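You operate a simulated robot arm through the tools that you are given. There is no shell and no other tool.

The job below is to be done with a simulated two-armed robot. You get a single attempt, and the scene is never put back.

JOB
Fit and lock the long jig, and set the depth to 10 mm.
Fine: the oval jig goes in the yellow frame; red lever left open; the round jig stays.

It is judged by the outcome, as a careful person would: the job done as asked, and still so three seconds after it is handed in. It fails if anything else is knocked over, pushed out of place, dropped, spilled or broken.

ROBOT AND FRAMES
Two 7-joint arms with two-finger parallel grippers on one trunk that stands fixed in place. Base frame: the origin is at the foot of the trunk, x ahead of it, y to its left, z up; the work surface is at about z = 850. Readings come in mm, degrees, newtons and seconds.
The left shoulder is at [80, 131, 947], the right one opposite. With the tool pointing down near the work surface each hand reaches from about 400 to 860 mm from the base axis, measured 20 degrees to its own side. Payload 1.57 kg a hand.
Tool frame (each hand has its own): the origin (TCP) lies between the finger pads and is the grasp point; the fingertips stand 30 mm ahead of it; z points along the fingers, y is the line along which they close. Largest opening 110 mm; finger width 24, thickness 12; the body of the gripper, 48 by 112 mm, starts 78 mm behind the TCP.
Orientation is that of the tool frame in the base frame, as [roll, pitch, yaw] about the fixed x, y, z axes, in that order (R = Rz(yaw) Ry(pitch) Rx(roll)). With the fingers straight down and closing along the base's y, the tool's x points along the base's -x, its y along +y and its z along -z.

CONTROLS
- The arms move only by the tool apply_moves. It takes "left_moves", "right_moves" or both (then of equal length, played together; a hand with none holds still); each is a list of rows, each an object (a shift or turn left out is 0, a gripper value left out holds the last) with "delta_pos": the shift along the base's x, y, z in mm, a list of three; "rot": the turn, a rotation vector about the base's x, y, z in degrees, a list of three; "jaw": the finger opening in mm, from 0 to 110. In form: [{"delta_pos": [x, y, z], "rot": [rx, ry, rz], "jaw": jaw}, ...]. A call has 1 to 20 rows; each row is the pose to reach, as a shift and turn from the pose commanded when the call began. Each row takes 0.2 s and may step no farther than 50 mm and 8.6 degrees from the row before; otherwise, or with a gripper value out of range, the whole call is refused. A pose out of reach is approached as far as the arm can. The call stops where the force on the tool passes 40 N (or 10 N more than at its start, if that is more) or the arm is blocked; 0.2 s more then pass. The fingers move at their own pace (about 108 mm/s each) and stop on an object; they squeeze with about 43 N. The grip force told is the motor's: it shows also when the fingers shut on nothing. Time passes only in rows, and 0.2 s behind the last, so rows that repeat a pose let the fingers close. The reply holds the time, the measured pose of the TCP, the force on the tool along the base axes, the opening and the grip force, in the units named above and with some noise, with the torque about the TCP (base axes, N m) and any sound that the robot's microphone picked up, and new pictures: "views" is both (left out), scene, wrist or none (wrist: the cameras of the hands that moved).
- Cameras (640 x 400 px; columns grow to the right, rows downward): "scene" is now at [-56.3, -33.2, 1427.2]; the picture's right is [-0.38, -0.92, 0.00], its down [-0.47, 0.20, -0.86] and it looks along [0.79, -0.33, -0.51] (base axes); focal length 309 px, centre (320, 200). "left" rides on the left gripper at [70, -16, -141] in its tool frame; the picture's right is [0.23, 0.97, 0.00], its down [-0.86, 0.20, -0.48] and it looks along [-0.47, 0.11, 0.88] (tool axes); focal length 222 px, centre (320, 200). "right" rides on the right gripper at [70, 16, -141] in its tool frame; the picture's right is [-0.23, 0.97, 0.00], its down [-0.86, -0.20, -0.48] and it looks along [-0.47, -0.11, 0.88] (tool axes); focal length 222 px, centre (320, 200). There is no depth. A picture from a camera that has moved, and an enlarged one, comes with that camera's place and axes in the base frame and with its lens.
- turn_head(pan, tilt): turns the head with the scene camera to pan (to the left, within 109 degrees either way) and tilt (down, from -29 to 69), counted from straight ahead of the robot. It gives what a move gives, and a new picture of the scene camera.
- zoom(camera, box): a new picture of the part [left, top, right, bottom] of that camera's present view, enlarged. The clock stands still meanwhile.
- job_done(): hands the job in; it is judged then, once.

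Places have to be worked out from the pictures, the camera data and where the tool is seen. Open the grippers and draw the arms clear of the work before you hand the job in, unless the task says otherwise.

The tools are called as name(argument=value, ...) on one line, values as JSON. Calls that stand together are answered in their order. apply_moves: Moves the arms, as the interface text tells. Its arguments: {"type":"object","properties":{"left_moves":{"type":"array","items":{"type":"object","properties":{"delta_pos":{"type":"array","items":{"type":"number"}},"rot":{"type":"array","items":{"type":"number"}},"jaw":{"type":"number"}}}},"right_moves":{"type":"array","items":{"type":"object","properties":{"delta_pos":{"type":"array","items":{"type":"number"}},"rot":{"type":"array","items":{"type":"number"}},"jaw":{"type":"number"}}}},"views":{"type":"string","enum":["both","scene","wrist","none"]}},"required":[]} The other tools are called the same way: turn_head (pan, tilt) turns the head that bears the scene camera; zoom (camera, box) takes an enlarged picture of a part of a camera's view; job_done () hands the job in.

At the start:

```text
clock: 0.0
left_eef_pos: [512.4, -13.8, 1203.9]
left_tcp_rot: [-179.9, 0.1, -180.0]
left_contact_force: [0.5, -0.5, -0.6]
left_wrist_torque: [0.0, 0.03, -0.01]
left_opening: 109.8
left_grasp_force: 0.1
right_eef_pos: [321.7, -399.7, 1151.4]
right_tcp_rot: [-179.9, 0.0, 180.0]
right_contact_force: [0.4, 0.1, 0.5]
right_wrist_torque: [-0.04, 0.0, 0.02]
right_opening: 109.9
right_grasp_force: 0.1
head pan, tilt: [-22.5, 30.6]
```

scene: 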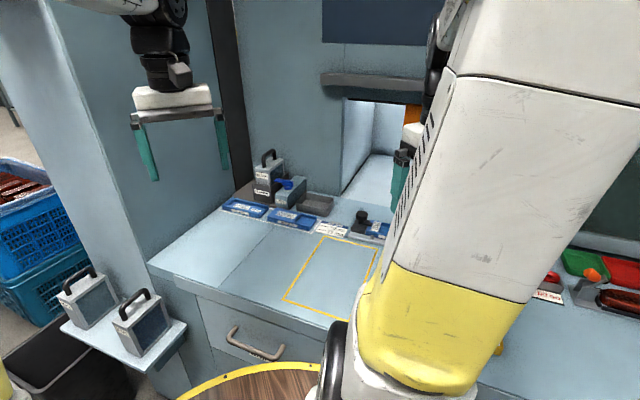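
right: 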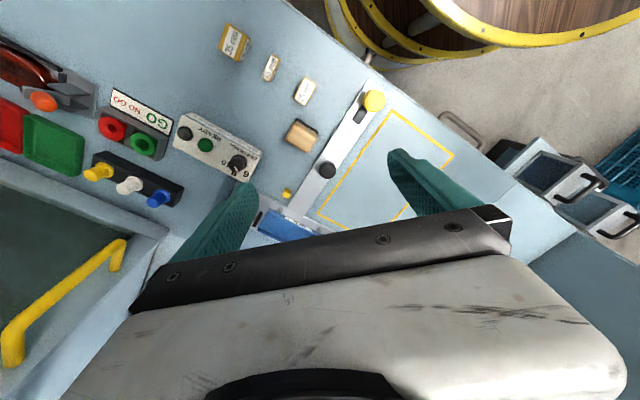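
left: 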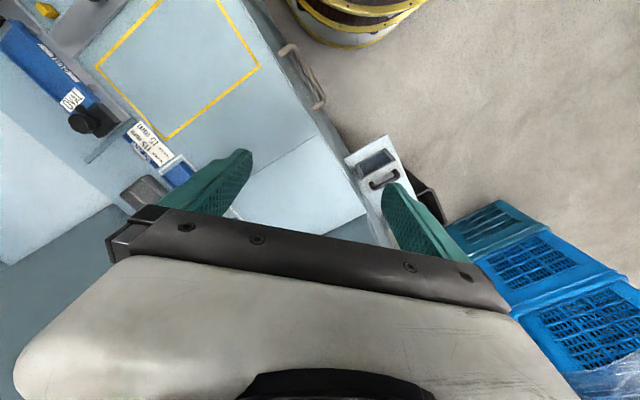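

The pictures show a workbench with a yellow frame, blue blocks, labels and levers. I'll zoom in on the details first, since that costs no time.

zoom(camera="scene", box=[200, 140, 420, 330])

zoom(camera="right", box=[160, 0, 480, 260])

zoom(camera="left", box=[0, 0, 300, 250])

zoom(camera="scene", box=[40, 240, 220, 390])

zoom(camera="right", box=[0, 30, 280, 220])

```text
2.11 times, centred on (310, 235) of scene
camera zoom: at [-56.3, -33.2, 1427.2], right [-0.38, -0.92, 0.0], down [-0.47, 0.2, -0.86], along [0.79, -0.33, -0.51], focal length 650 px, centre (341, 126)
```

zoom: 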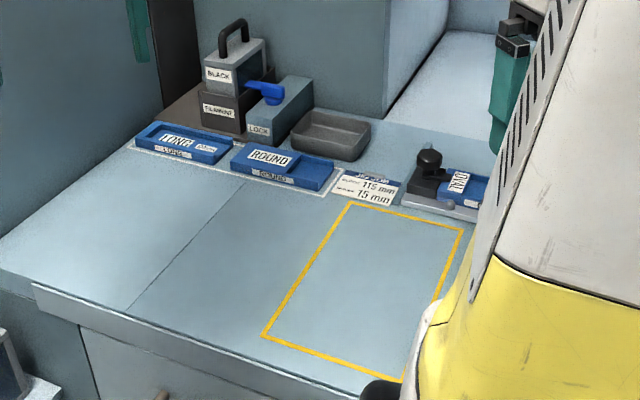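

```text
1.54 times, centred on (320, 130) of right
camera zoom: at [250.2, -382.6, 1294.9], right [0.23, 0.97, 0.0], down [0.86, -0.2, 0.48], along [0.47, -0.11, -0.88], focal length 342 px, centre (320, 308)
```

zoom: 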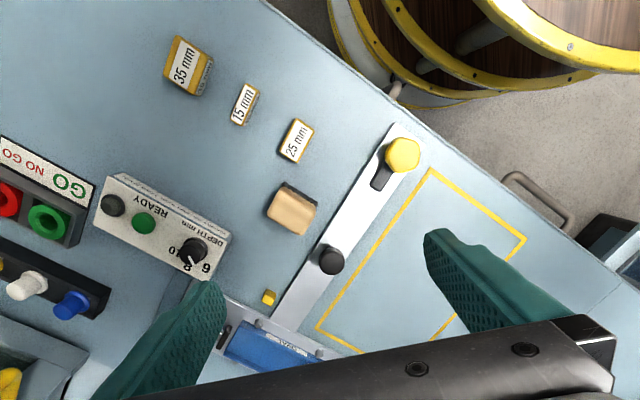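

```text
1.60 times, centred on (150, 125) of left
camera zoom: at [441.4, -28.5, 1345.4], right [-0.23, 0.97, 0.0], down [0.86, 0.2, 0.48], along [0.47, 0.11, -0.88], focal length 355 px, centre (592, 320)
```

zoom: 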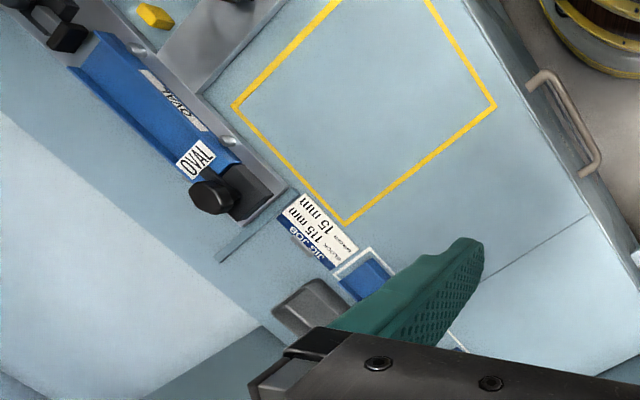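

```text
2.67 times, centred on (130, 315) of scene
camera zoom: at [-56.3, -33.2, 1427.2], right [-0.38, -0.92, 0.0], down [-0.47, 0.2, -0.86], along [0.79, -0.33, -0.51], focal length 823 px, centre (827, -107)
```

zoom: 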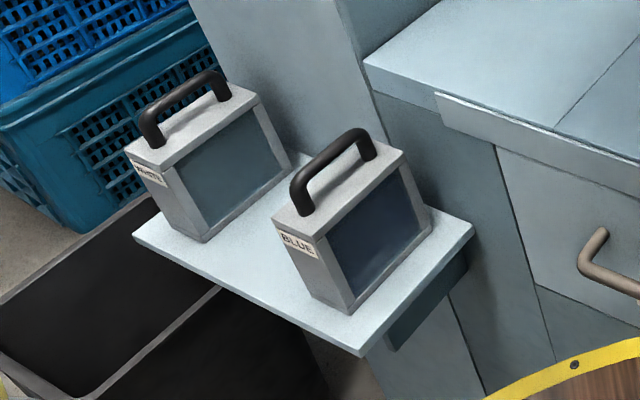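

```text
2.11 times, centred on (140, 125) of right
camera zoom: at [250.2, -382.6, 1294.9], right [0.23, 0.97, 0.0], down [0.86, -0.2, 0.48], along [0.47, -0.11, -0.88], focal length 468 px, centre (699, 358)
```

zoom: 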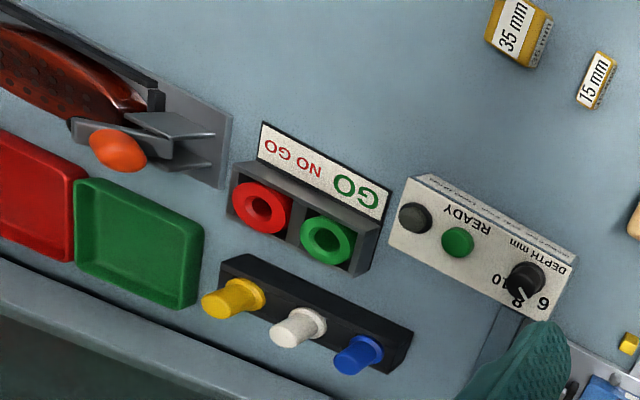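

The bench's axes lie at about 45° to the base, and the oval jig sits in a fixture behind the yellow frame near (535,-540). I'll turn the head to see more of the surroundings before moving.

turn_head(pan=-45, tilt=35)

```text
clock: 0.9
left_eef_pos: [511.5, -13.7, 1202.8]
left_tcp_rot: [179.9, 0.0, 180.0]
left_contact_force: [-0.5, 0.1, 0.7]
left_wrist_torque: [0.04, -0.03, -0.02]
left_opening: 110.0
left_grasp_force: 0.1
right_eef_pos: [319.2, -398.3, 1151.8]
right_tcp_rot: [180.0, 0.1, -180.0]
right_contact_force: [0.2, 1.0, 0.0]
right_wrist_torque: [0.0, 0.05, -0.02]
right_opening: 109.9
right_grasp_force: 0.0
head pan, tilt: [-45.0, 35.0]
```

scene: 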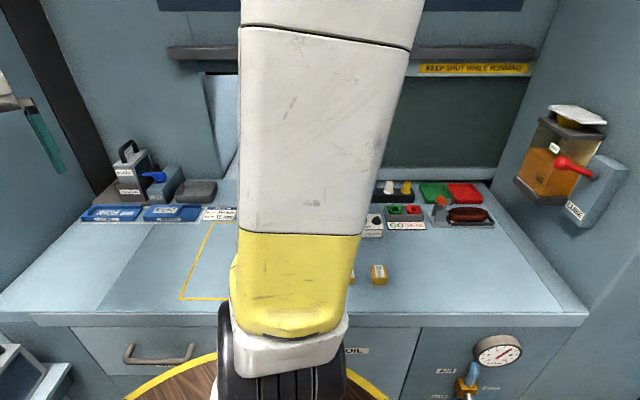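

The head now looks along the bench depth; there's a red lever on a lock at the right wall. I'll zoom in on it and the rest.

zoom(camera="scene", box=[490, 80, 640, 240])

zoom(camera="scene", box=[350, 160, 510, 290])

zoom(camera="scene", box=[70, 120, 240, 310])

zoom(camera="scene", box=[340, 300, 560, 400])

```text
2.50 times, centred on (565, 160) of scene
camera zoom: at [-77.3, -60.9, 1420.4], right [-0.71, -0.71, 0.0], down [-0.41, 0.41, -0.82], along [0.58, -0.58, -0.57], focal length 772 px, centre (-292, 300)
```

zoom: 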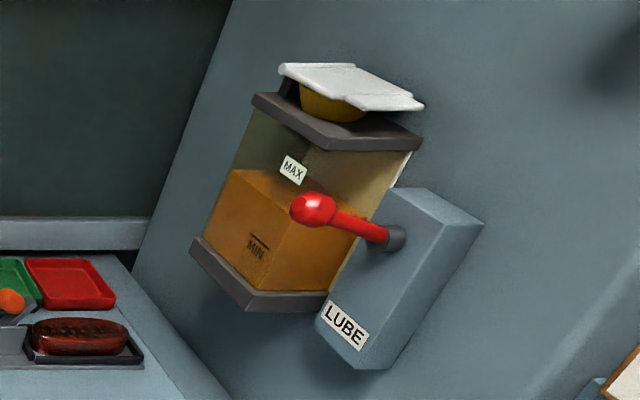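

```text
3.08 times, centred on (430, 225) of scene
camera zoom: at [-77.3, -60.9, 1420.4], right [-0.71, -0.71, 0.0], down [-0.41, 0.41, -0.82], along [0.58, -0.58, -0.57], focal length 950 px, centre (-18, 123)
```

zoom: 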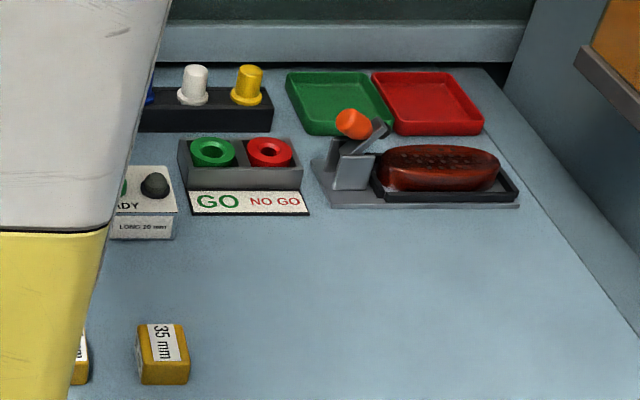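

```text
2.11 times, centred on (155, 215) of scene
camera zoom: at [-77.3, -60.9, 1420.4], right [-0.71, -0.71, 0.0], down [-0.41, 0.41, -0.82], along [0.58, -0.58, -0.57], focal length 650 px, centre (667, 168)
```

zoom: 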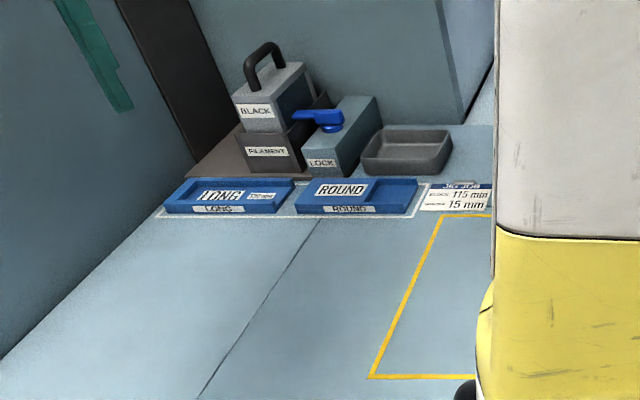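

```text
2.91 times, centred on (450, 350) of scene
camera zoom: at [-77.3, -60.9, 1420.4], right [-0.71, -0.71, 0.0], down [-0.41, 0.41, -0.82], along [0.58, -0.58, -0.57], focal length 898 px, centre (-58, -236)
```

zoom: 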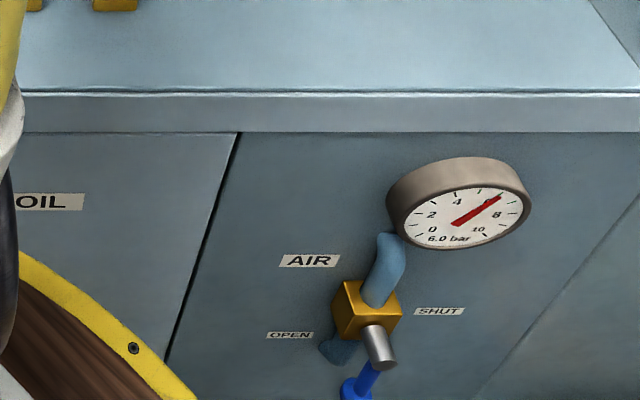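

The LUBE lever on the right wall and a toggle clamp with an orange tip are possible "red levers". Now I'll bring the right hand over, turned -45°, so that its camera looks at the fixture from above.

apply_moves(right_moves=[{"delta_pos": [15, -5, 0], "rot": [0, 0, -7.5]}, {"delta_pos": [35, -10, 0], "rot": [0, 0, -15]}, {"delta_pos": [55, -15, 0], "rot": [0, 0, -22.5]}, {"delta_pos": [80, -20, 0], "rot": [0, 0, -30]}, {"delta_pos": [105, -25, 0], "rot": [0, 0, -37.5]}, {"delta_pos": [125, -30, 0], "rot": [0, 0, -45]}])

```text
clock: 2.3
left_eef_pos: [511.0, -12.6, 1203.8]
left_tcp_rot: [-180.0, -0.2, 180.0]
left_contact_force: [0.8, -0.3, -0.2]
left_wrist_torque: [0.0, -0.02, -0.01]
left_opening: 110.1
left_grasp_force: 0.1
right_eef_pos: [445.4, -427.6, 1154.6]
right_tcp_rot: [-180.0, -0.1, 134.9]
right_contact_force: [-1.2, -0.6, 0.0]
right_wrist_torque: [-0.02, -0.04, 0.0]
right_opening: 110.0
right_grasp_force: 0.1
head pan, tilt: [-45.0, 35.0]
camera right: at [407.0, -367.5, 1297.0], right [0.85, 0.53, 0.0], down [0.46, -0.75, 0.48], along [0.25, -0.41, -0.88], focal length 222 px, centre (320, 200)
```

scene: 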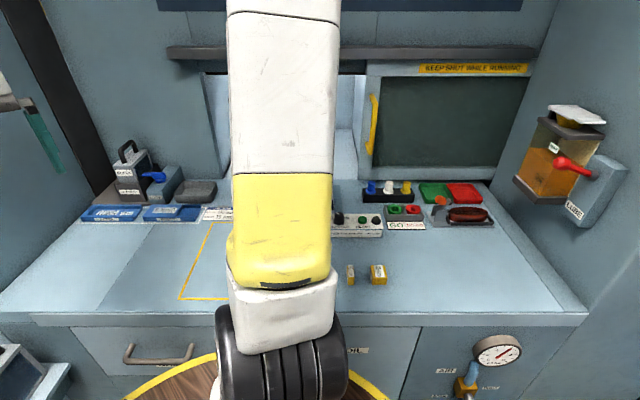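
right: 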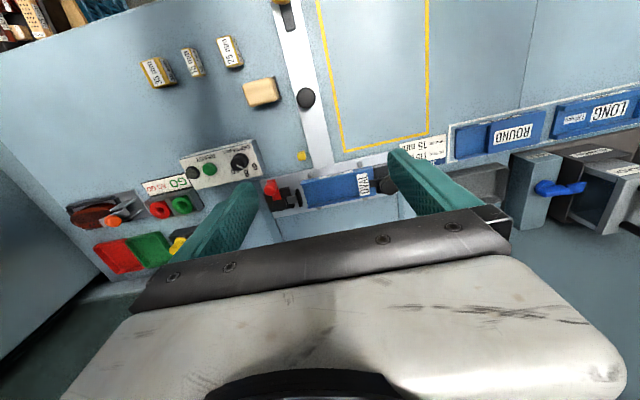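

A red lever shows at one end of the fixture and a black knob at the other. Zooming in on the fixture, the dial and the jigs.

zoom(camera="right", box=[240, 130, 440, 250])

zoom(camera="right", box=[160, 120, 280, 200])

zoom(camera="right", box=[390, 70, 640, 240])

zoom(camera="scene", box=[330, 160, 520, 290])

```text
3.20 times, centred on (340, 190) of right
camera zoom: at [407.0, -367.5, 1297.0], right [0.85, 0.53, 0.0], down [0.46, -0.75, 0.48], along [0.25, -0.41, -0.88], focal length 711 px, centre (256, 232)
```

zoom: 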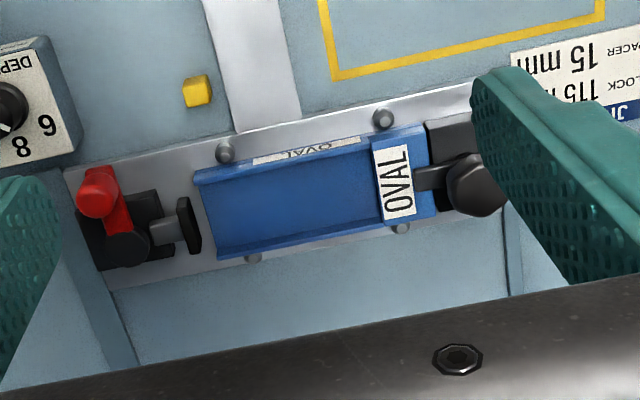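

```text
5.00 times, centred on (220, 160) of right
camera zoom: at [407.0, -367.5, 1297.0], right [0.85, 0.53, 0.0], down [0.46, -0.75, 0.48], along [0.25, -0.41, -0.88], focal length 1111 px, centre (820, 400)
```

zoom: 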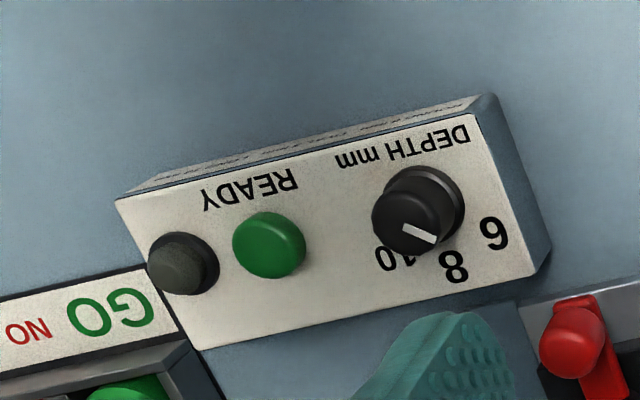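

```text
2.35 times, centred on (515, 155) of right
camera zoom: at [407.0, -367.5, 1297.0], right [0.85, 0.53, 0.0], down [0.46, -0.75, 0.48], along [0.25, -0.41, -0.88], focal length 523 px, centre (-139, 306)
```

zoom: 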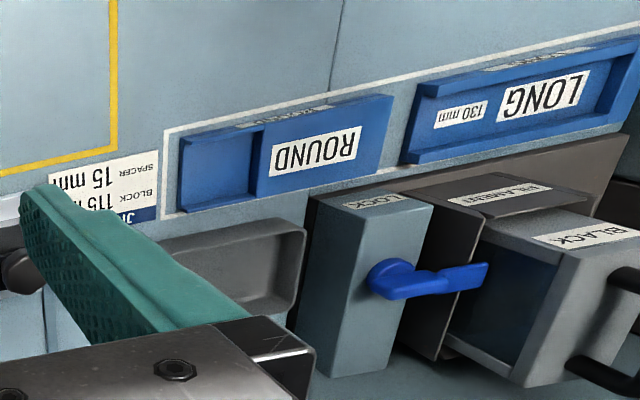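

```text
3.08 times, centred on (425, 225) of scene
camera zoom: at [-77.6, -60.8, 1420.4], right [-0.71, -0.71, 0.0], down [-0.41, 0.41, -0.82], along [0.58, -0.58, -0.57], focal length 950 px, centre (-3, 123)
```

zoom: 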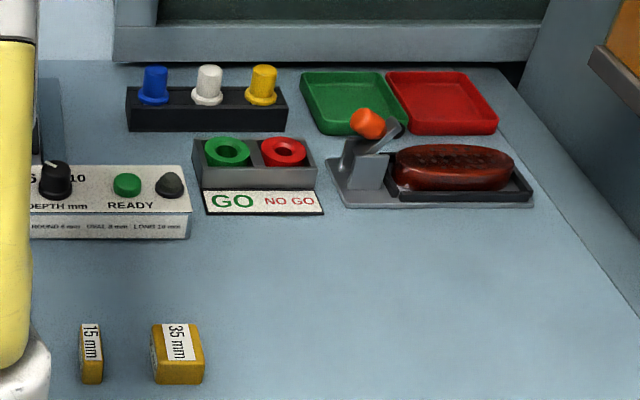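

The panel maps LONG to 10 mm, and the dial points at 8 now. The fixture has a red lever (open) at one end and a black one clamping the oval jig at the other. I'll turn the right hand by +90° and move it so its camera looks along the fixture.

apply_moves(right_moves=[{"delta_pos": [1, -15, 0], "rot": [0, 0, 7.5]}, {"delta_pos": [2, -30, 0], "rot": [0, 0, 15]}, {"delta_pos": [3, -45, 0], "rot": [0, 0, 22.5]}, {"delta_pos": [4, -60, 0], "rot": [0, 0, 30]}, {"delta_pos": [5, -75, 0], "rot": [0, 0, 37.5]}, {"delta_pos": [6, -90, 0], "rot": [0, 0, 45]}, {"delta_pos": [7, -105, -5], "rot": [0, 0, 52.5]}, {"delta_pos": [8, -120, -10], "rot": [0, 0, 60]}, {"delta_pos": [10, -135, -15], "rot": [0, 0, 67.5]}, {"delta_pos": [12, -150, -20], "rot": [0, 0, 75]}, {"delta_pos": [14, -160, -25], "rot": [0, 0, 82.5]}, {"delta_pos": [14, -172, -30], "rot": [0, 0, 90]}])

```text
clock: 4.9
left_eef_pos: [512.0, -14.3, 1203.6]
left_tcp_rot: [180.0, 0.0, -180.0]
left_contact_force: [-0.9, 1.1, 0.3]
left_wrist_torque: [-0.03, 0.02, -0.02]
left_opening: 110.2
left_grasp_force: 0.0
right_eef_pos: [459.5, -600.3, 1120.6]
right_tcp_rot: [179.9, -0.1, -134.9]
right_contact_force: [-0.8, -1.6, 1.0]
right_wrist_torque: [0.0, 0.0, -0.03]
right_opening: 109.9
right_grasp_force: 0.0
head pan, tilt: [-45.0, 35.0]
camera right: at [398.1, -638.2, 1264.1], right [-0.53, 0.85, 0.0], down [0.74, 0.47, 0.48], along [0.41, 0.25, -0.88], focal length 222 px, centre (320, 200)
```

scene: 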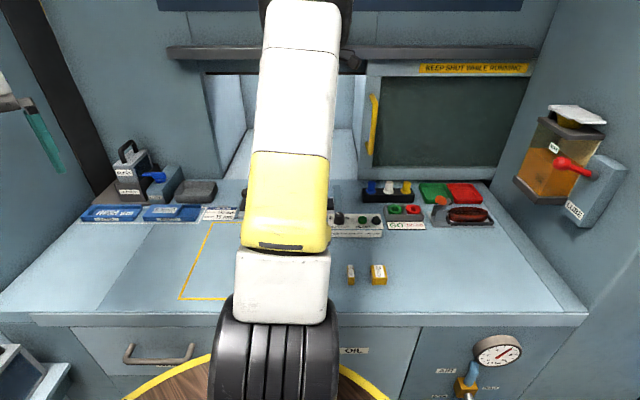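
right: 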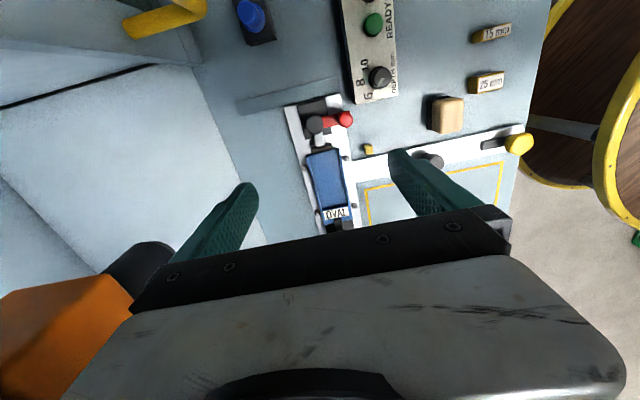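

The fixture is in view, with a machine head deep inside the wall opening. Zooming in on the fixture, the clamps and the dial.

zoom(camera="right", box=[270, 80, 400, 245])

zoom(camera="right", box=[320, 0, 560, 190])

zoom(camera="scene", box=[70, 120, 260, 310])

```text
2.42 times, centred on (335, 162) of right
camera zoom: at [398.1, -638.2, 1264.1], right [-0.53, 0.85, 0.0], down [0.74, 0.47, 0.48], along [0.41, 0.25, -0.88], focal length 538 px, centre (284, 291)
```

zoom: 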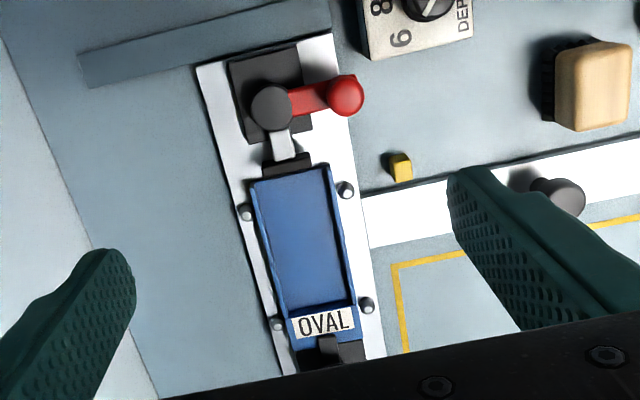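

```text
2.11 times, centred on (440, 95) of right
camera zoom: at [398.1, -638.2, 1264.1], right [-0.53, 0.85, 0.0], down [0.74, 0.47, 0.48], along [0.41, 0.25, -0.88], focal length 468 px, centre (67, 421)
```

zoom: 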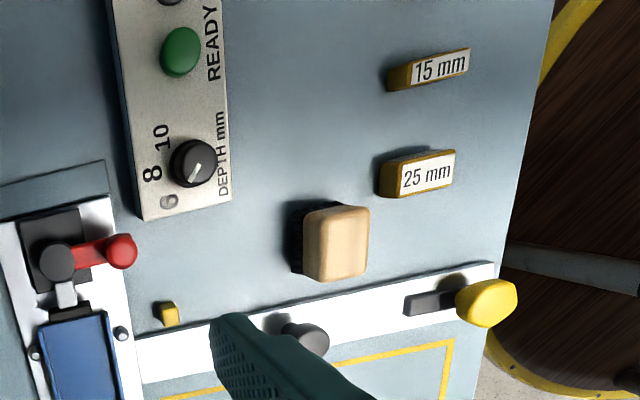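

```text
2.11 times, centred on (165, 215) of scene
camera zoom: at [-77.3, -60.9, 1420.4], right [-0.71, -0.71, 0.0], down [-0.41, 0.41, -0.82], along [0.58, -0.58, -0.57], focal length 650 px, centre (646, 168)
```

zoom: 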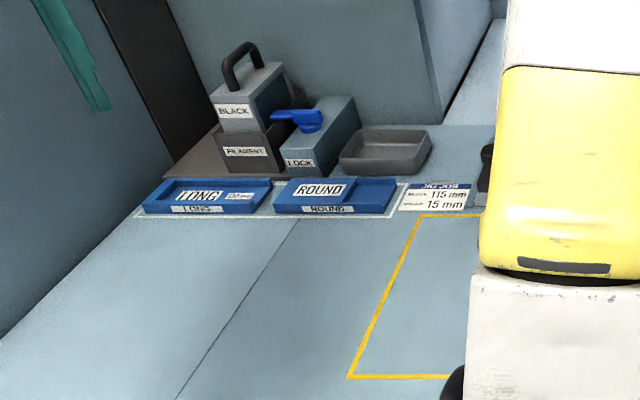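

I can't yet tell the dial's exact setting or the black lever's shape. I'll move the right hand's camera over the black clamp for a closer look.

apply_moves(right_moves=[{"delta_pos": [25, 28, 0]}, {"delta_pos": [50, 56, 0]}, {"delta_pos": [75, 84, -10]}, {"delta_pos": [100, 112, -30]}, {"delta_pos": [125, 140, -55]}, {"delta_pos": [150, 168, -80]}, {"delta_pos": [173, 195, -100]}])

zoom(camera="right", box=[220, 0, 420, 200])

```text
clock: 6.5
left_eef_pos: [511.4, -14.5, 1203.2]
left_tcp_rot: [180.0, 0.0, -180.0]
left_contact_force: [-0.1, 0.3, 0.2]
left_wrist_torque: [0.01, -0.05, 0.0]
left_opening: 110.0
left_grasp_force: 0.1
right_eef_pos: [626.7, -408.9, 1019.9]
right_tcp_rot: [-180.0, 0.0, -134.9]
right_contact_force: [-0.2, -0.8, 1.1]
right_wrist_torque: [0.05, -0.02, 0.01]
right_opening: 109.9
right_grasp_force: 0.1
head pan, tilt: [-45.0, 35.0]
camera right: at [565.7, -446.5, 1163.8], right [-0.53, 0.85, 0.0], down [0.75, 0.46, 0.48], along [0.41, 0.25, -0.88], focal length 222 px, centre (320, 200)
```

scene: 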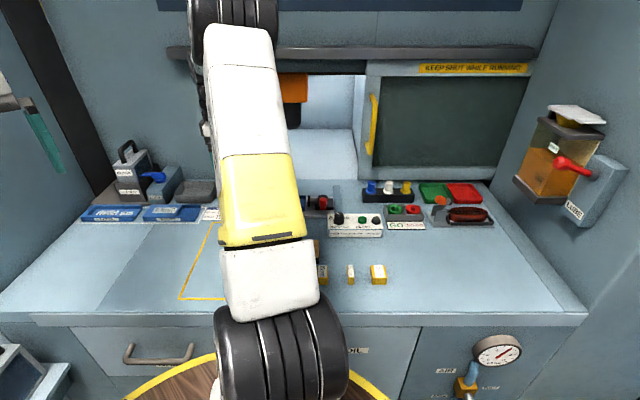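
right: 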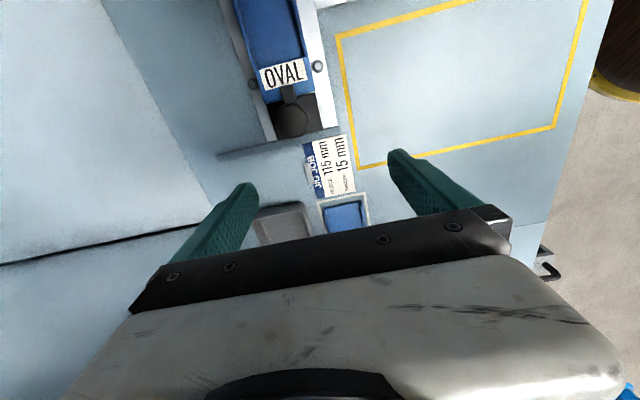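

```text
2.00 times, centred on (320, 100) of right
camera zoom: at [565.7, -446.5, 1163.8], right [-0.53, 0.85, 0.0], down [0.75, 0.46, 0.48], along [0.41, 0.25, -0.88], focal length 444 px, centre (320, 400)
```

zoom: 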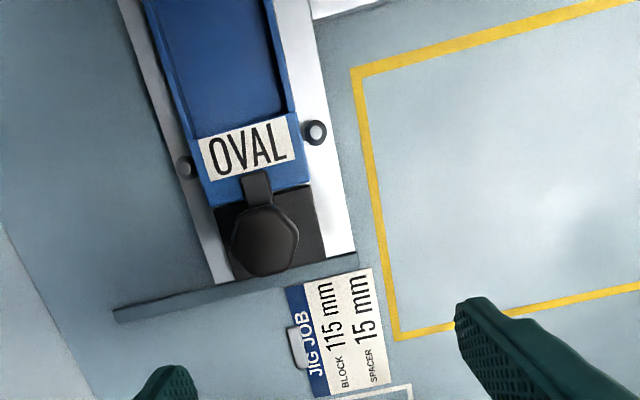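

The black part looks like a knob with a hook over the jig's end, but I need a side view. I'll swing the right arm out to the right so that the scene camera can see the fixture.

apply_moves(right_moves=[{"delta_pos": [-20, -15, 40]}, {"delta_pos": [-50, -35, 70]}, {"delta_pos": [-85, -60, 95]}, {"delta_pos": [-120, -85, 115]}, {"delta_pos": [-155, -110, 130]}, {"delta_pos": [-190, -135, 130]}, {"delta_pos": [-225, -160, 130]}, {"delta_pos": [-260, -185, 130]}, {"delta_pos": [-290, -210, 130]}, {"delta_pos": [-320, -235, 130]}], views="scene")

zoom(camera="scene", box=[190, 160, 310, 260])

```text
clock: 8.7
left_eef_pos: [511.9, -13.8, 1202.4]
left_tcp_rot: [-180.0, 0.0, -179.9]
left_contact_force: [-0.1, -0.1, -0.2]
left_wrist_torque: [0.0, 0.04, 0.0]
left_opening: 110.0
left_grasp_force: 0.1
right_eef_pos: [314.3, -642.8, 1151.0]
right_tcp_rot: [180.0, 0.0, -135.0]
right_contact_force: [0.6, -0.9, -0.7]
right_wrist_torque: [-0.02, 0.0, -0.02]
right_opening: 110.3
right_grasp_force: 0.1
head pan, tilt: [-45.0, 35.0]
```

scene: 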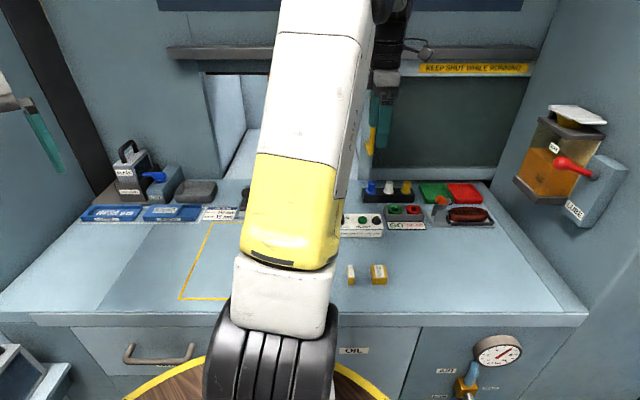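

```text
4.00 times, centred on (250, 210) of scene
camera zoom: at [-77.1, -60.8, 1420.4], right [-0.71, -0.71, 0.0], down [-0.41, 0.41, -0.82], along [0.58, -0.58, -0.57], focal length 1235 px, centre (600, 160)
```

zoom: 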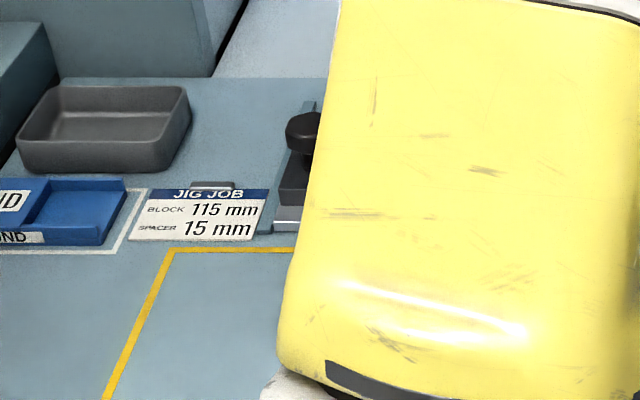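

The elbow hides the fixture from the head, so I'll use the right wrist camera at a slant: tilting the hand 40° along the bench and coming over the fixture at a safe height.

apply_moves(right_moves=[{"delta_pos": [30, 16, 0], "rot": [3.54, -3.54, 0]}, {"delta_pos": [60, 33, -10], "rot": [7.07, -7.07, 0]}, {"delta_pos": [90, 49, -30], "rot": [10.6, -10.6, 0]}, {"delta_pos": [120, 66, -50], "rot": [14.14, -14.14, 0]}, {"delta_pos": [150, 82, -75], "rot": [17.68, -17.68, 0]}, {"delta_pos": [180, 98, -95], "rot": [21.2, -21.2, 0]}, {"delta_pos": [210, 115, -120], "rot": [24.75, -24.75, 0]}, {"delta_pos": [240, 131, -135], "rot": [28.28, -28.28, 0]}], views="wrist")

zoom(camera="right", box=[200, 0, 440, 200])

```text
clock: 10.5
left_eef_pos: [511.8, -12.8, 1203.5]
left_tcp_rot: [180.0, 0.0, -180.0]
left_contact_force: [-0.8, -0.1, 0.4]
left_wrist_torque: [0.02, -0.05, 0.02]
left_opening: 109.9
left_grasp_force: 0.1
right_eef_pos: [555.3, -509.6, 1018.9]
right_tcp_rot: [-180.0, 40.1, -135.0]
right_contact_force: [0.2, 0.7, -0.3]
right_wrist_torque: [-0.02, -0.01, 0.01]
right_opening: 110.2
right_grasp_force: 0.1
head pan, tilt: [-45.0, 35.0]
camera right: at [440.5, -599.6, 1083.9], right [-0.57, 0.81, 0.15], down [0.39, 0.1, 0.92], along [0.73, 0.57, -0.37], focal length 222 px, centre (320, 200)
```

right: 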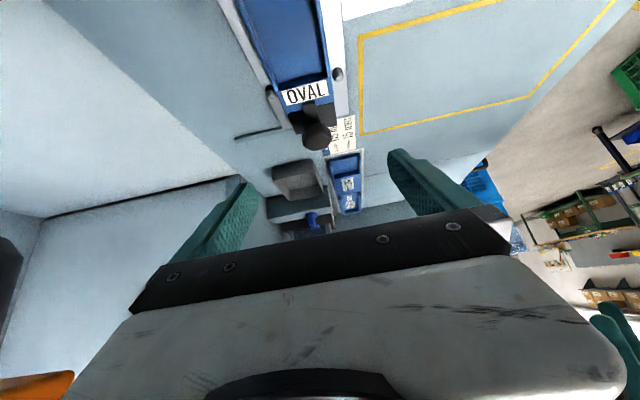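

```text
2.00 times, centred on (320, 100) of right
camera zoom: at [440.5, -599.6, 1083.9], right [-0.57, 0.81, 0.15], down [0.39, 0.1, 0.92], along [0.73, 0.57, -0.37], focal length 444 px, centre (320, 400)
```

zoom: 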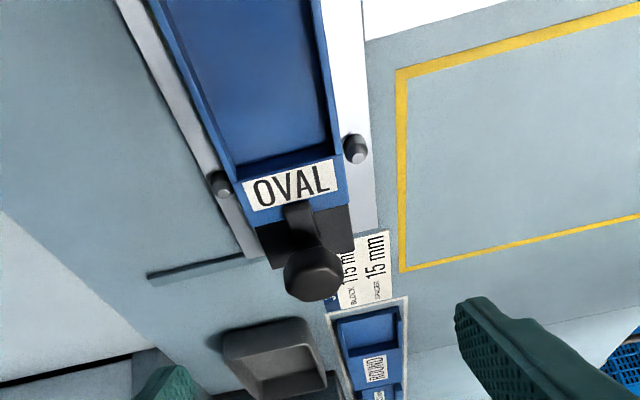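

This picture is upside down: at the near end stands a post with a hexagonal knob and a hook over the oval jig's end. Next I'll shift back to see the red clamp the same way.

apply_moves(right_moves=[{"delta_pos": [-25, -30, 0]}, {"delta_pos": [-50, -60, 0]}, {"delta_pos": [-75, -92, -5]}, {"delta_pos": [-100, -122, -15]}], views="wrist")

zoom(camera="right", box=[220, 20, 420, 200])

zoom(camera="right", box=[340, 0, 500, 130])

```text
clock: 11.5
left_eef_pos: [512.1, -14.0, 1202.9]
left_tcp_rot: [-179.9, -0.1, -180.0]
left_contact_force: [-0.3, 0.7, -0.4]
left_wrist_torque: [-0.02, 0.0, -0.01]
left_opening: 109.9
left_grasp_force: 0.0
right_eef_pos: [452.4, -631.8, 1001.9]
right_tcp_rot: [179.9, 40.0, -134.9]
right_contact_force: [0.4, 0.5, 0.8]
right_wrist_torque: [-0.07, 0.02, 0.04]
right_opening: 110.2
right_grasp_force: 0.1
head pan, tilt: [-45.0, 35.0]
camera right: at [338.6, -722.1, 1066.4], right [-0.57, 0.81, 0.15], down [0.39, 0.11, 0.92], along [0.73, 0.58, -0.37], focal length 222 px, centre (320, 200)
```

right: 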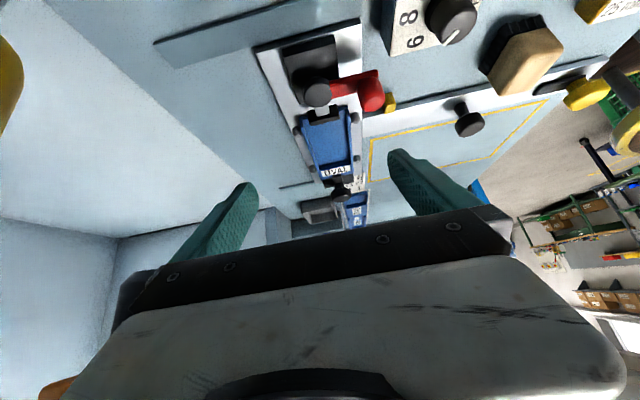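

```text
2.22 times, centred on (320, 110) of right
camera zoom: at [338.6, -722.1, 1066.4], right [-0.57, 0.81, 0.15], down [0.39, 0.11, 0.92], along [0.73, 0.58, -0.37], focal length 494 px, centre (320, 400)
```

zoom: 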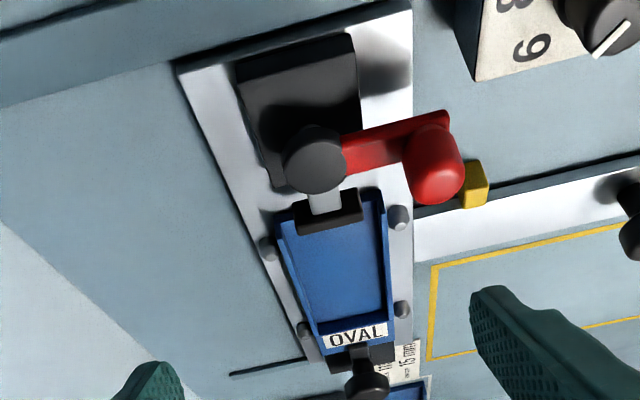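

```text
3.08 times, centred on (420, 65) of right
camera zoom: at [338.6, -722.1, 1066.4], right [-0.57, 0.81, 0.15], down [0.39, 0.11, 0.92], along [0.73, 0.58, -0.37], focal length 684 px, centre (12, 615)
```

zoom: 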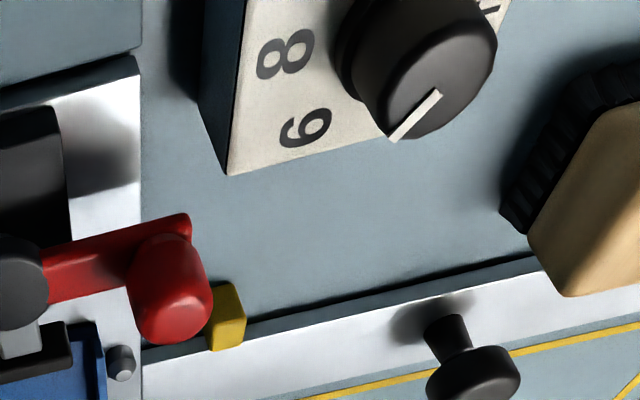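

The dial's pointer actually sits at 6, with 6/8/10 at 45° steps, so 10 is 90° clockwise as seen from above. Now I'll swing the tilted hand to look from the bench's front at the black knob and hook.

apply_moves(right_moves=[{"delta_pos": [0, 10, 30], "rot": [0, 0, -7.5]}, {"delta_pos": [5, 25, 60], "rot": [0, 0, -15]}, {"delta_pos": [10, 40, 80], "rot": [0, 0, -22.5]}, {"delta_pos": [20, 60, 80], "rot": [0, 0, -30]}, {"delta_pos": [35, 80, 80], "rot": [0, 0, -37.5]}, {"delta_pos": [50, 100, 80], "rot": [0, 0, -45]}, {"delta_pos": [65, 120, 80], "rot": [0, 0, -52.5]}, {"delta_pos": [80, 140, 80], "rot": [0, 0, -60]}, {"delta_pos": [95, 155, 70], "rot": [0, 0, -67.5]}, {"delta_pos": [110, 170, 50], "rot": [0, 0, -75]}, {"delta_pos": [120, 180, 30], "rot": [0, 0, -82.5]}, {"delta_pos": [125, 190, 10], "rot": [0, 0, -90]}], views="wrist")

zoom(camera="right", box=[220, 20, 420, 200])

```text
clock: 14.1
left_eef_pos: [511.3, -14.5, 1202.8]
left_tcp_rot: [180.0, -0.1, 179.9]
left_contact_force: [-0.7, 0.1, 0.5]
left_wrist_torque: [0.08, -0.02, 0.02]
left_opening: 109.9
left_grasp_force: 0.0
right_eef_pos: [574.6, -444.0, 1011.9]
right_tcp_rot: [179.9, 40.1, 134.7]
right_contact_force: [0.5, -0.3, -0.6]
right_wrist_torque: [-0.01, -0.04, -0.05]
right_opening: 110.0
right_grasp_force: 0.1
head pan, tilt: [-45.0, 35.0]
camera right: at [484.3, -330.0, 1076.4], right [0.81, 0.56, 0.15], down [0.1, -0.39, 0.92], along [0.57, -0.73, -0.37], focal length 222 px, centre (320, 200)
```

right: 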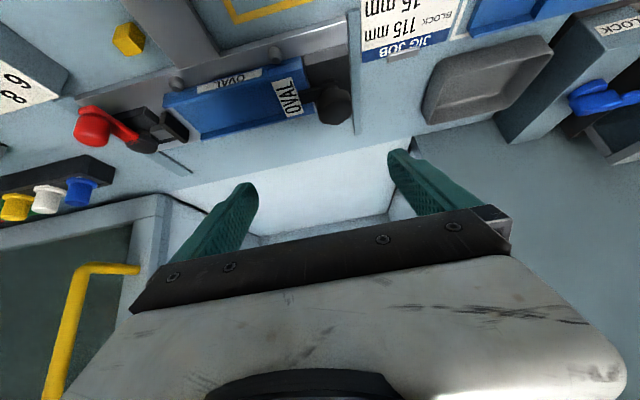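

```text
2.22 times, centred on (320, 110) of right
camera zoom: at [484.3, -330.0, 1076.4], right [0.81, 0.56, 0.15], down [0.1, -0.39, 0.92], along [0.57, -0.73, -0.37], focal length 494 px, centre (320, 400)
```

zoom: 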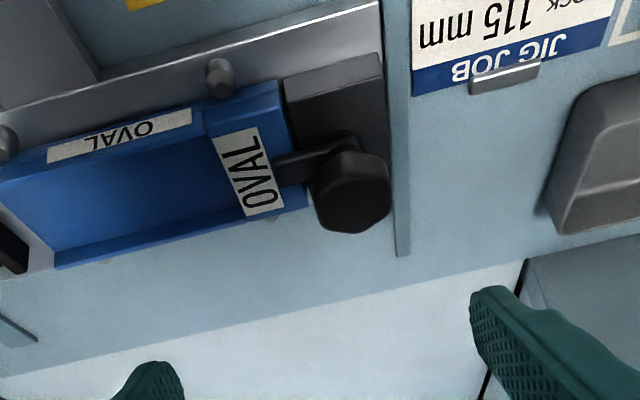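

The black assembly is a post with a roughly 37 mm hex knob at about (616,-452,905) and an arm reaching over the jig's end block, which is evidently the lock. I'll zoom in closer on it and the jig before gripping.

zoom(camera="right", box=[260, 30, 380, 140])

zoom(camera="right", box=[60, 60, 220, 180])

```text
3.64 times, centred on (320, 85) of right
camera zoom: at [484.3, -330.0, 1076.4], right [0.81, 0.56, 0.15], down [0.1, -0.39, 0.92], along [0.57, -0.73, -0.37], focal length 808 px, centre (320, 618)
```

zoom: 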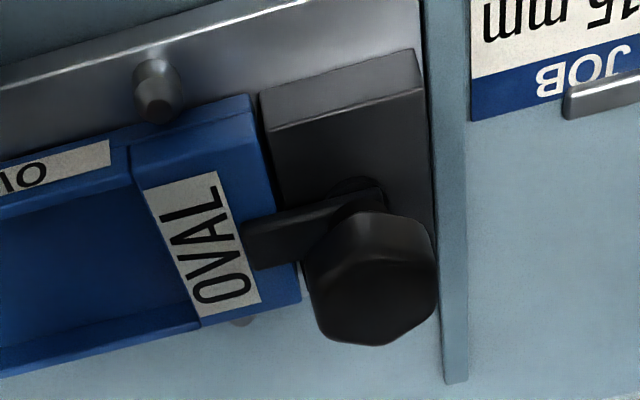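

```text
3.33 times, centred on (140, 120) of right
camera zoom: at [484.3, -330.0, 1076.4], right [0.81, 0.56, 0.15], down [0.1, -0.39, 0.92], along [0.57, -0.73, -0.37], focal length 740 px, centre (920, 467)
```

zoom: 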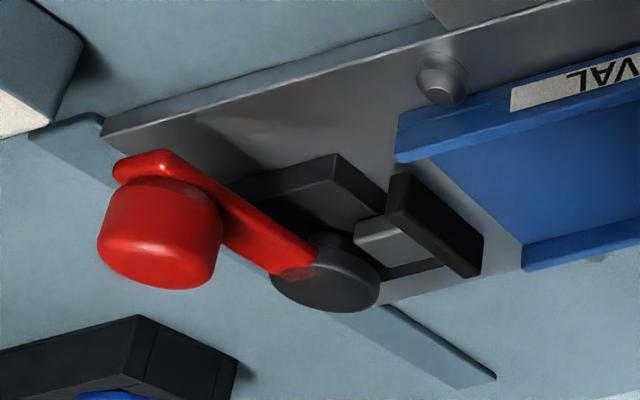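

The red clamp is a side pusher with a visible gap to the jig, while the black arm lies over the jig. I'll straighten the hand and go above the black knob.

apply_moves(right_moves=[{"delta_pos": [5, 0, 10], "rot": [5.66, 5.66, 0]}, {"delta_pos": [10, -2, 20], "rot": [11.31, 11.31, 0]}, {"delta_pos": [18, -4, 30], "rot": [16.97, 16.97, 0]}, {"delta_pos": [27, -6, 35], "rot": [22.63, 22.63, 0]}, {"delta_pos": [37, -9, 40], "rot": [28.28, 28.28, 0]}], views="none")

apply_moves(right_moves=[{"rot": [0, 0, 7.5]}, {"rot": [0, 0, 15]}, {"rot": [0, 0, 22.5]}, {"rot": [0, 0, 30]}, {"rot": [0, 0, 37.5]}, {"rot": [0, 0, 45]}, {"rot": [0, 0, 52.5]}, {"rot": [0, 0, 60]}, {"rot": [0, 0, 67.5]}, {"rot": [0, 0, 75]}, {"rot": [0, 0, 82.5]}, {"rot": [0, 0, 90]}, {"rot": [0, 0, 90]}], views="wrist")

zoom(camera="right", box=[220, 0, 420, 200])

```text
clock: 15.3
left_eef_pos: [510.7, -13.2, 1204.2]
left_tcp_rot: [180.0, 0.0, -180.0]
left_contact_force: [0.3, 0.7, -0.3]
left_wrist_torque: [-0.01, -0.03, 0.02]
left_opening: 110.1
left_grasp_force: 0.0
right_eef_pos: [614.8, -449.9, 1054.2]
right_tcp_rot: [-180.0, -0.2, 135.0]
right_contact_force: [-0.5, 0.7, 0.2]
right_wrist_torque: [-0.02, -0.03, -0.01]
right_opening: 109.6
right_grasp_force: 0.1
head pan, tilt: [-45.0, 35.0]
```

```text
clock: 18.1
left_eef_pos: [511.8, -13.8, 1204.5]
left_tcp_rot: [179.9, 0.0, -179.9]
left_contact_force: [-0.1, -0.4, 0.2]
left_wrist_torque: [0.0, 0.03, 0.02]
left_opening: 110.0
left_grasp_force: 0.0
right_eef_pos: [615.4, -450.7, 1051.1]
right_tcp_rot: [-179.9, 0.0, -134.8]
right_contact_force: [0.3, 0.0, 0.0]
right_wrist_torque: [0.0, -0.01, -0.01]
right_opening: 110.1
right_grasp_force: 0.0
head pan, tilt: [-45.0, 35.0]
camera right: at [553.6, -488.1, 1194.5], right [-0.53, 0.85, 0.0], down [0.75, 0.46, 0.48], along [0.41, 0.25, -0.88], focal length 222 px, centre (320, 200)
```

right: 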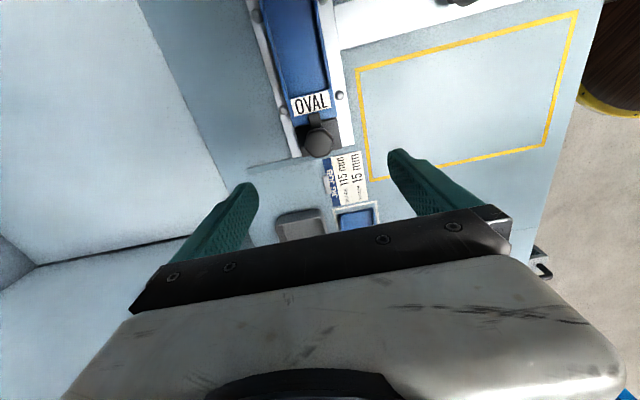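

```text
2.00 times, centred on (320, 100) of right
camera zoom: at [553.6, -488.1, 1194.5], right [-0.53, 0.85, 0.0], down [0.75, 0.46, 0.48], along [0.41, 0.25, -0.88], focal length 444 px, centre (320, 400)
```

zoom: 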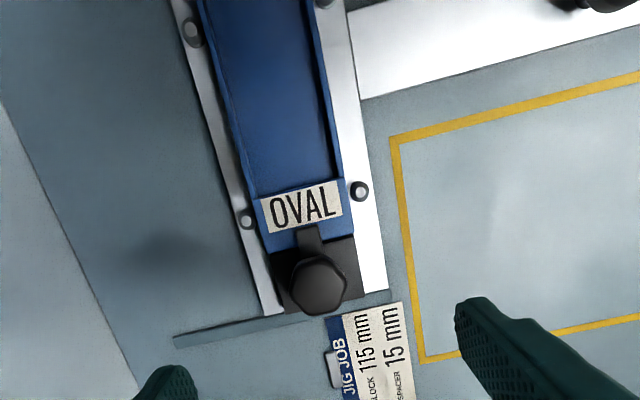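

The knob shows at about (615.5,-452), right beneath the hand. One closer zoom for the hex orientation.

zoom(camera="right", box=[280, 100, 360, 170])

```text
5.71 times, centred on (320, 135) of right
camera zoom: at [553.6, -488.1, 1194.5], right [-0.53, 0.85, 0.0], down [0.75, 0.46, 0.48], along [0.41, 0.25, -0.88], focal length 1269 px, centre (320, 571)
```

zoom: 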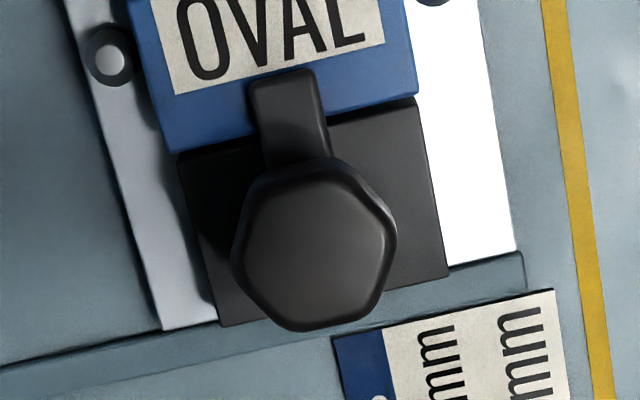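

The hex knob's flats face along ±60° from the bench line, so closing along 105° (yaw -165) grips flats. I'll turn by -30°, narrow the jaw to 60 and descend so the fingertips end just above the arm.

apply_moves(right_moves=[{"rot": [0, 0, -7.5], "jaw": 60}, {"rot": [0, 0, -15], "jaw": 60}, {"rot": [0, 0, -22.5], "jaw": 60}, {"rot": [0, 0, -30], "jaw": 60}, {"delta_pos": [0, 0, -30], "rot": [0, 0, -30], "jaw": 60}, {"delta_pos": [0, 0, -60], "rot": [0, 0, -30], "jaw": 60}, {"delta_pos": [0, 0, -90], "rot": [0, 0, -30], "jaw": 60}, {"delta_pos": [0, 0, -110], "rot": [0, 0, -30], "jaw": 60}, {"delta_pos": [0, 0, -122], "rot": [0, 0, -30], "jaw": 60}, {"delta_pos": [0, 0, -122], "rot": [0, 0, -30], "jaw": 60}], views="wrist")

zoom(camera="right", box=[200, 60, 440, 260])

```text
clock: 20.3
left_eef_pos: [512.2, -14.8, 1203.7]
left_tcp_rot: [-180.0, 0.0, -180.0]
left_contact_force: [-0.9, 0.8, 0.4]
left_wrist_torque: [0.01, 0.01, 0.01]
left_opening: 110.2
left_grasp_force: 0.0
right_eef_pos: [616.6, -451.8, 928.3]
right_tcp_rot: [180.0, 0.0, -165.0]
right_contact_force: [-0.4, 0.1, 0.0]
right_wrist_torque: [0.02, 0.02, -0.04]
right_opening: 60.0
right_grasp_force: 0.0
head pan, tilt: [-45.0, 35.0]
camera right: at [544.6, -454.0, 1070.7], right [-0.03, 1.0, 0.0], down [0.88, 0.03, 0.48], along [0.48, 0.02, -0.88], focal length 222 px, centre (320, 200)
```

right: 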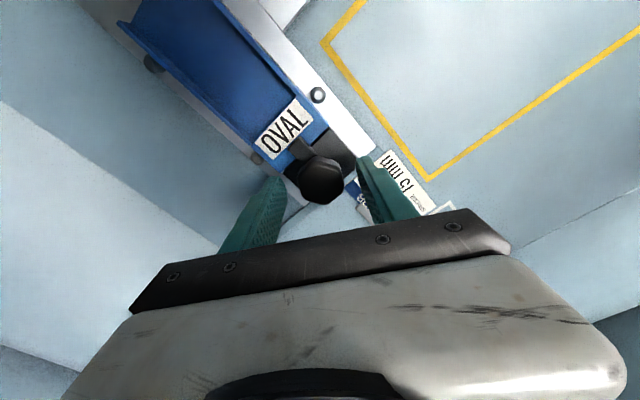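

```text
2.00 times, centred on (320, 160) of right
camera zoom: at [544.6, -454.0, 1070.7], right [-0.03, 1.0, 0.0], down [0.88, 0.03, 0.48], along [0.48, 0.02, -0.88], focal length 444 px, centre (320, 280)
```

zoom: 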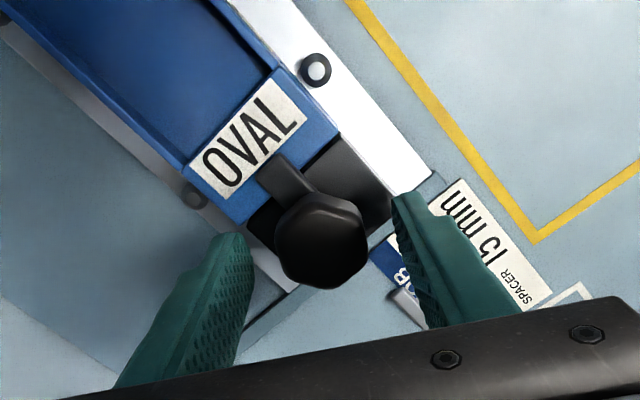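

The fingers straddle the knob well. Closing on it now.

apply_moves(right_moves=[{"jaw": 20}, {"jaw": 20}, {"jaw": 20}, {"jaw": 20}], views="wrist")

```text
clock: 21.3
left_eef_pos: [511.5, -12.1, 1204.1]
left_tcp_rot: [180.0, -0.1, -179.9]
left_contact_force: [0.3, 0.2, 0.1]
left_wrist_torque: [0.03, 0.0, -0.01]
left_opening: 109.8
left_grasp_force: 0.0
right_eef_pos: [617.6, -451.3, 928.7]
right_tcp_rot: [179.9, 0.0, -165.0]
right_contact_force: [-0.2, 2.0, -3.2]
right_wrist_torque: [0.14, -0.04, 0.0]
right_opening: 37.0
right_grasp_force: 44.0
head pan, tilt: [-45.0, 35.0]
camera right: at [544.8, -453.7, 1070.8], right [-0.03, 1.0, 0.0], down [0.88, 0.03, 0.48], along [0.48, 0.02, -0.88], focal length 222 px, centre (320, 200)
```

right: 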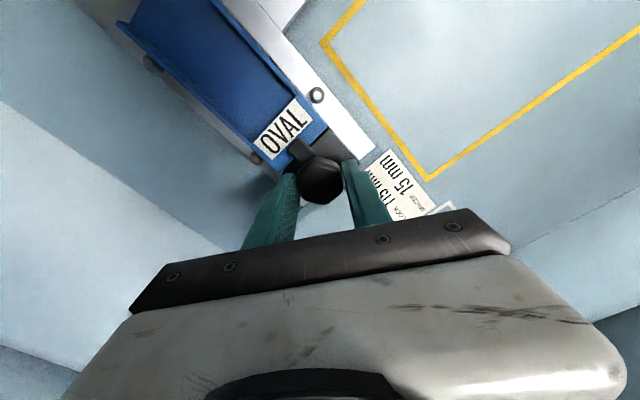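

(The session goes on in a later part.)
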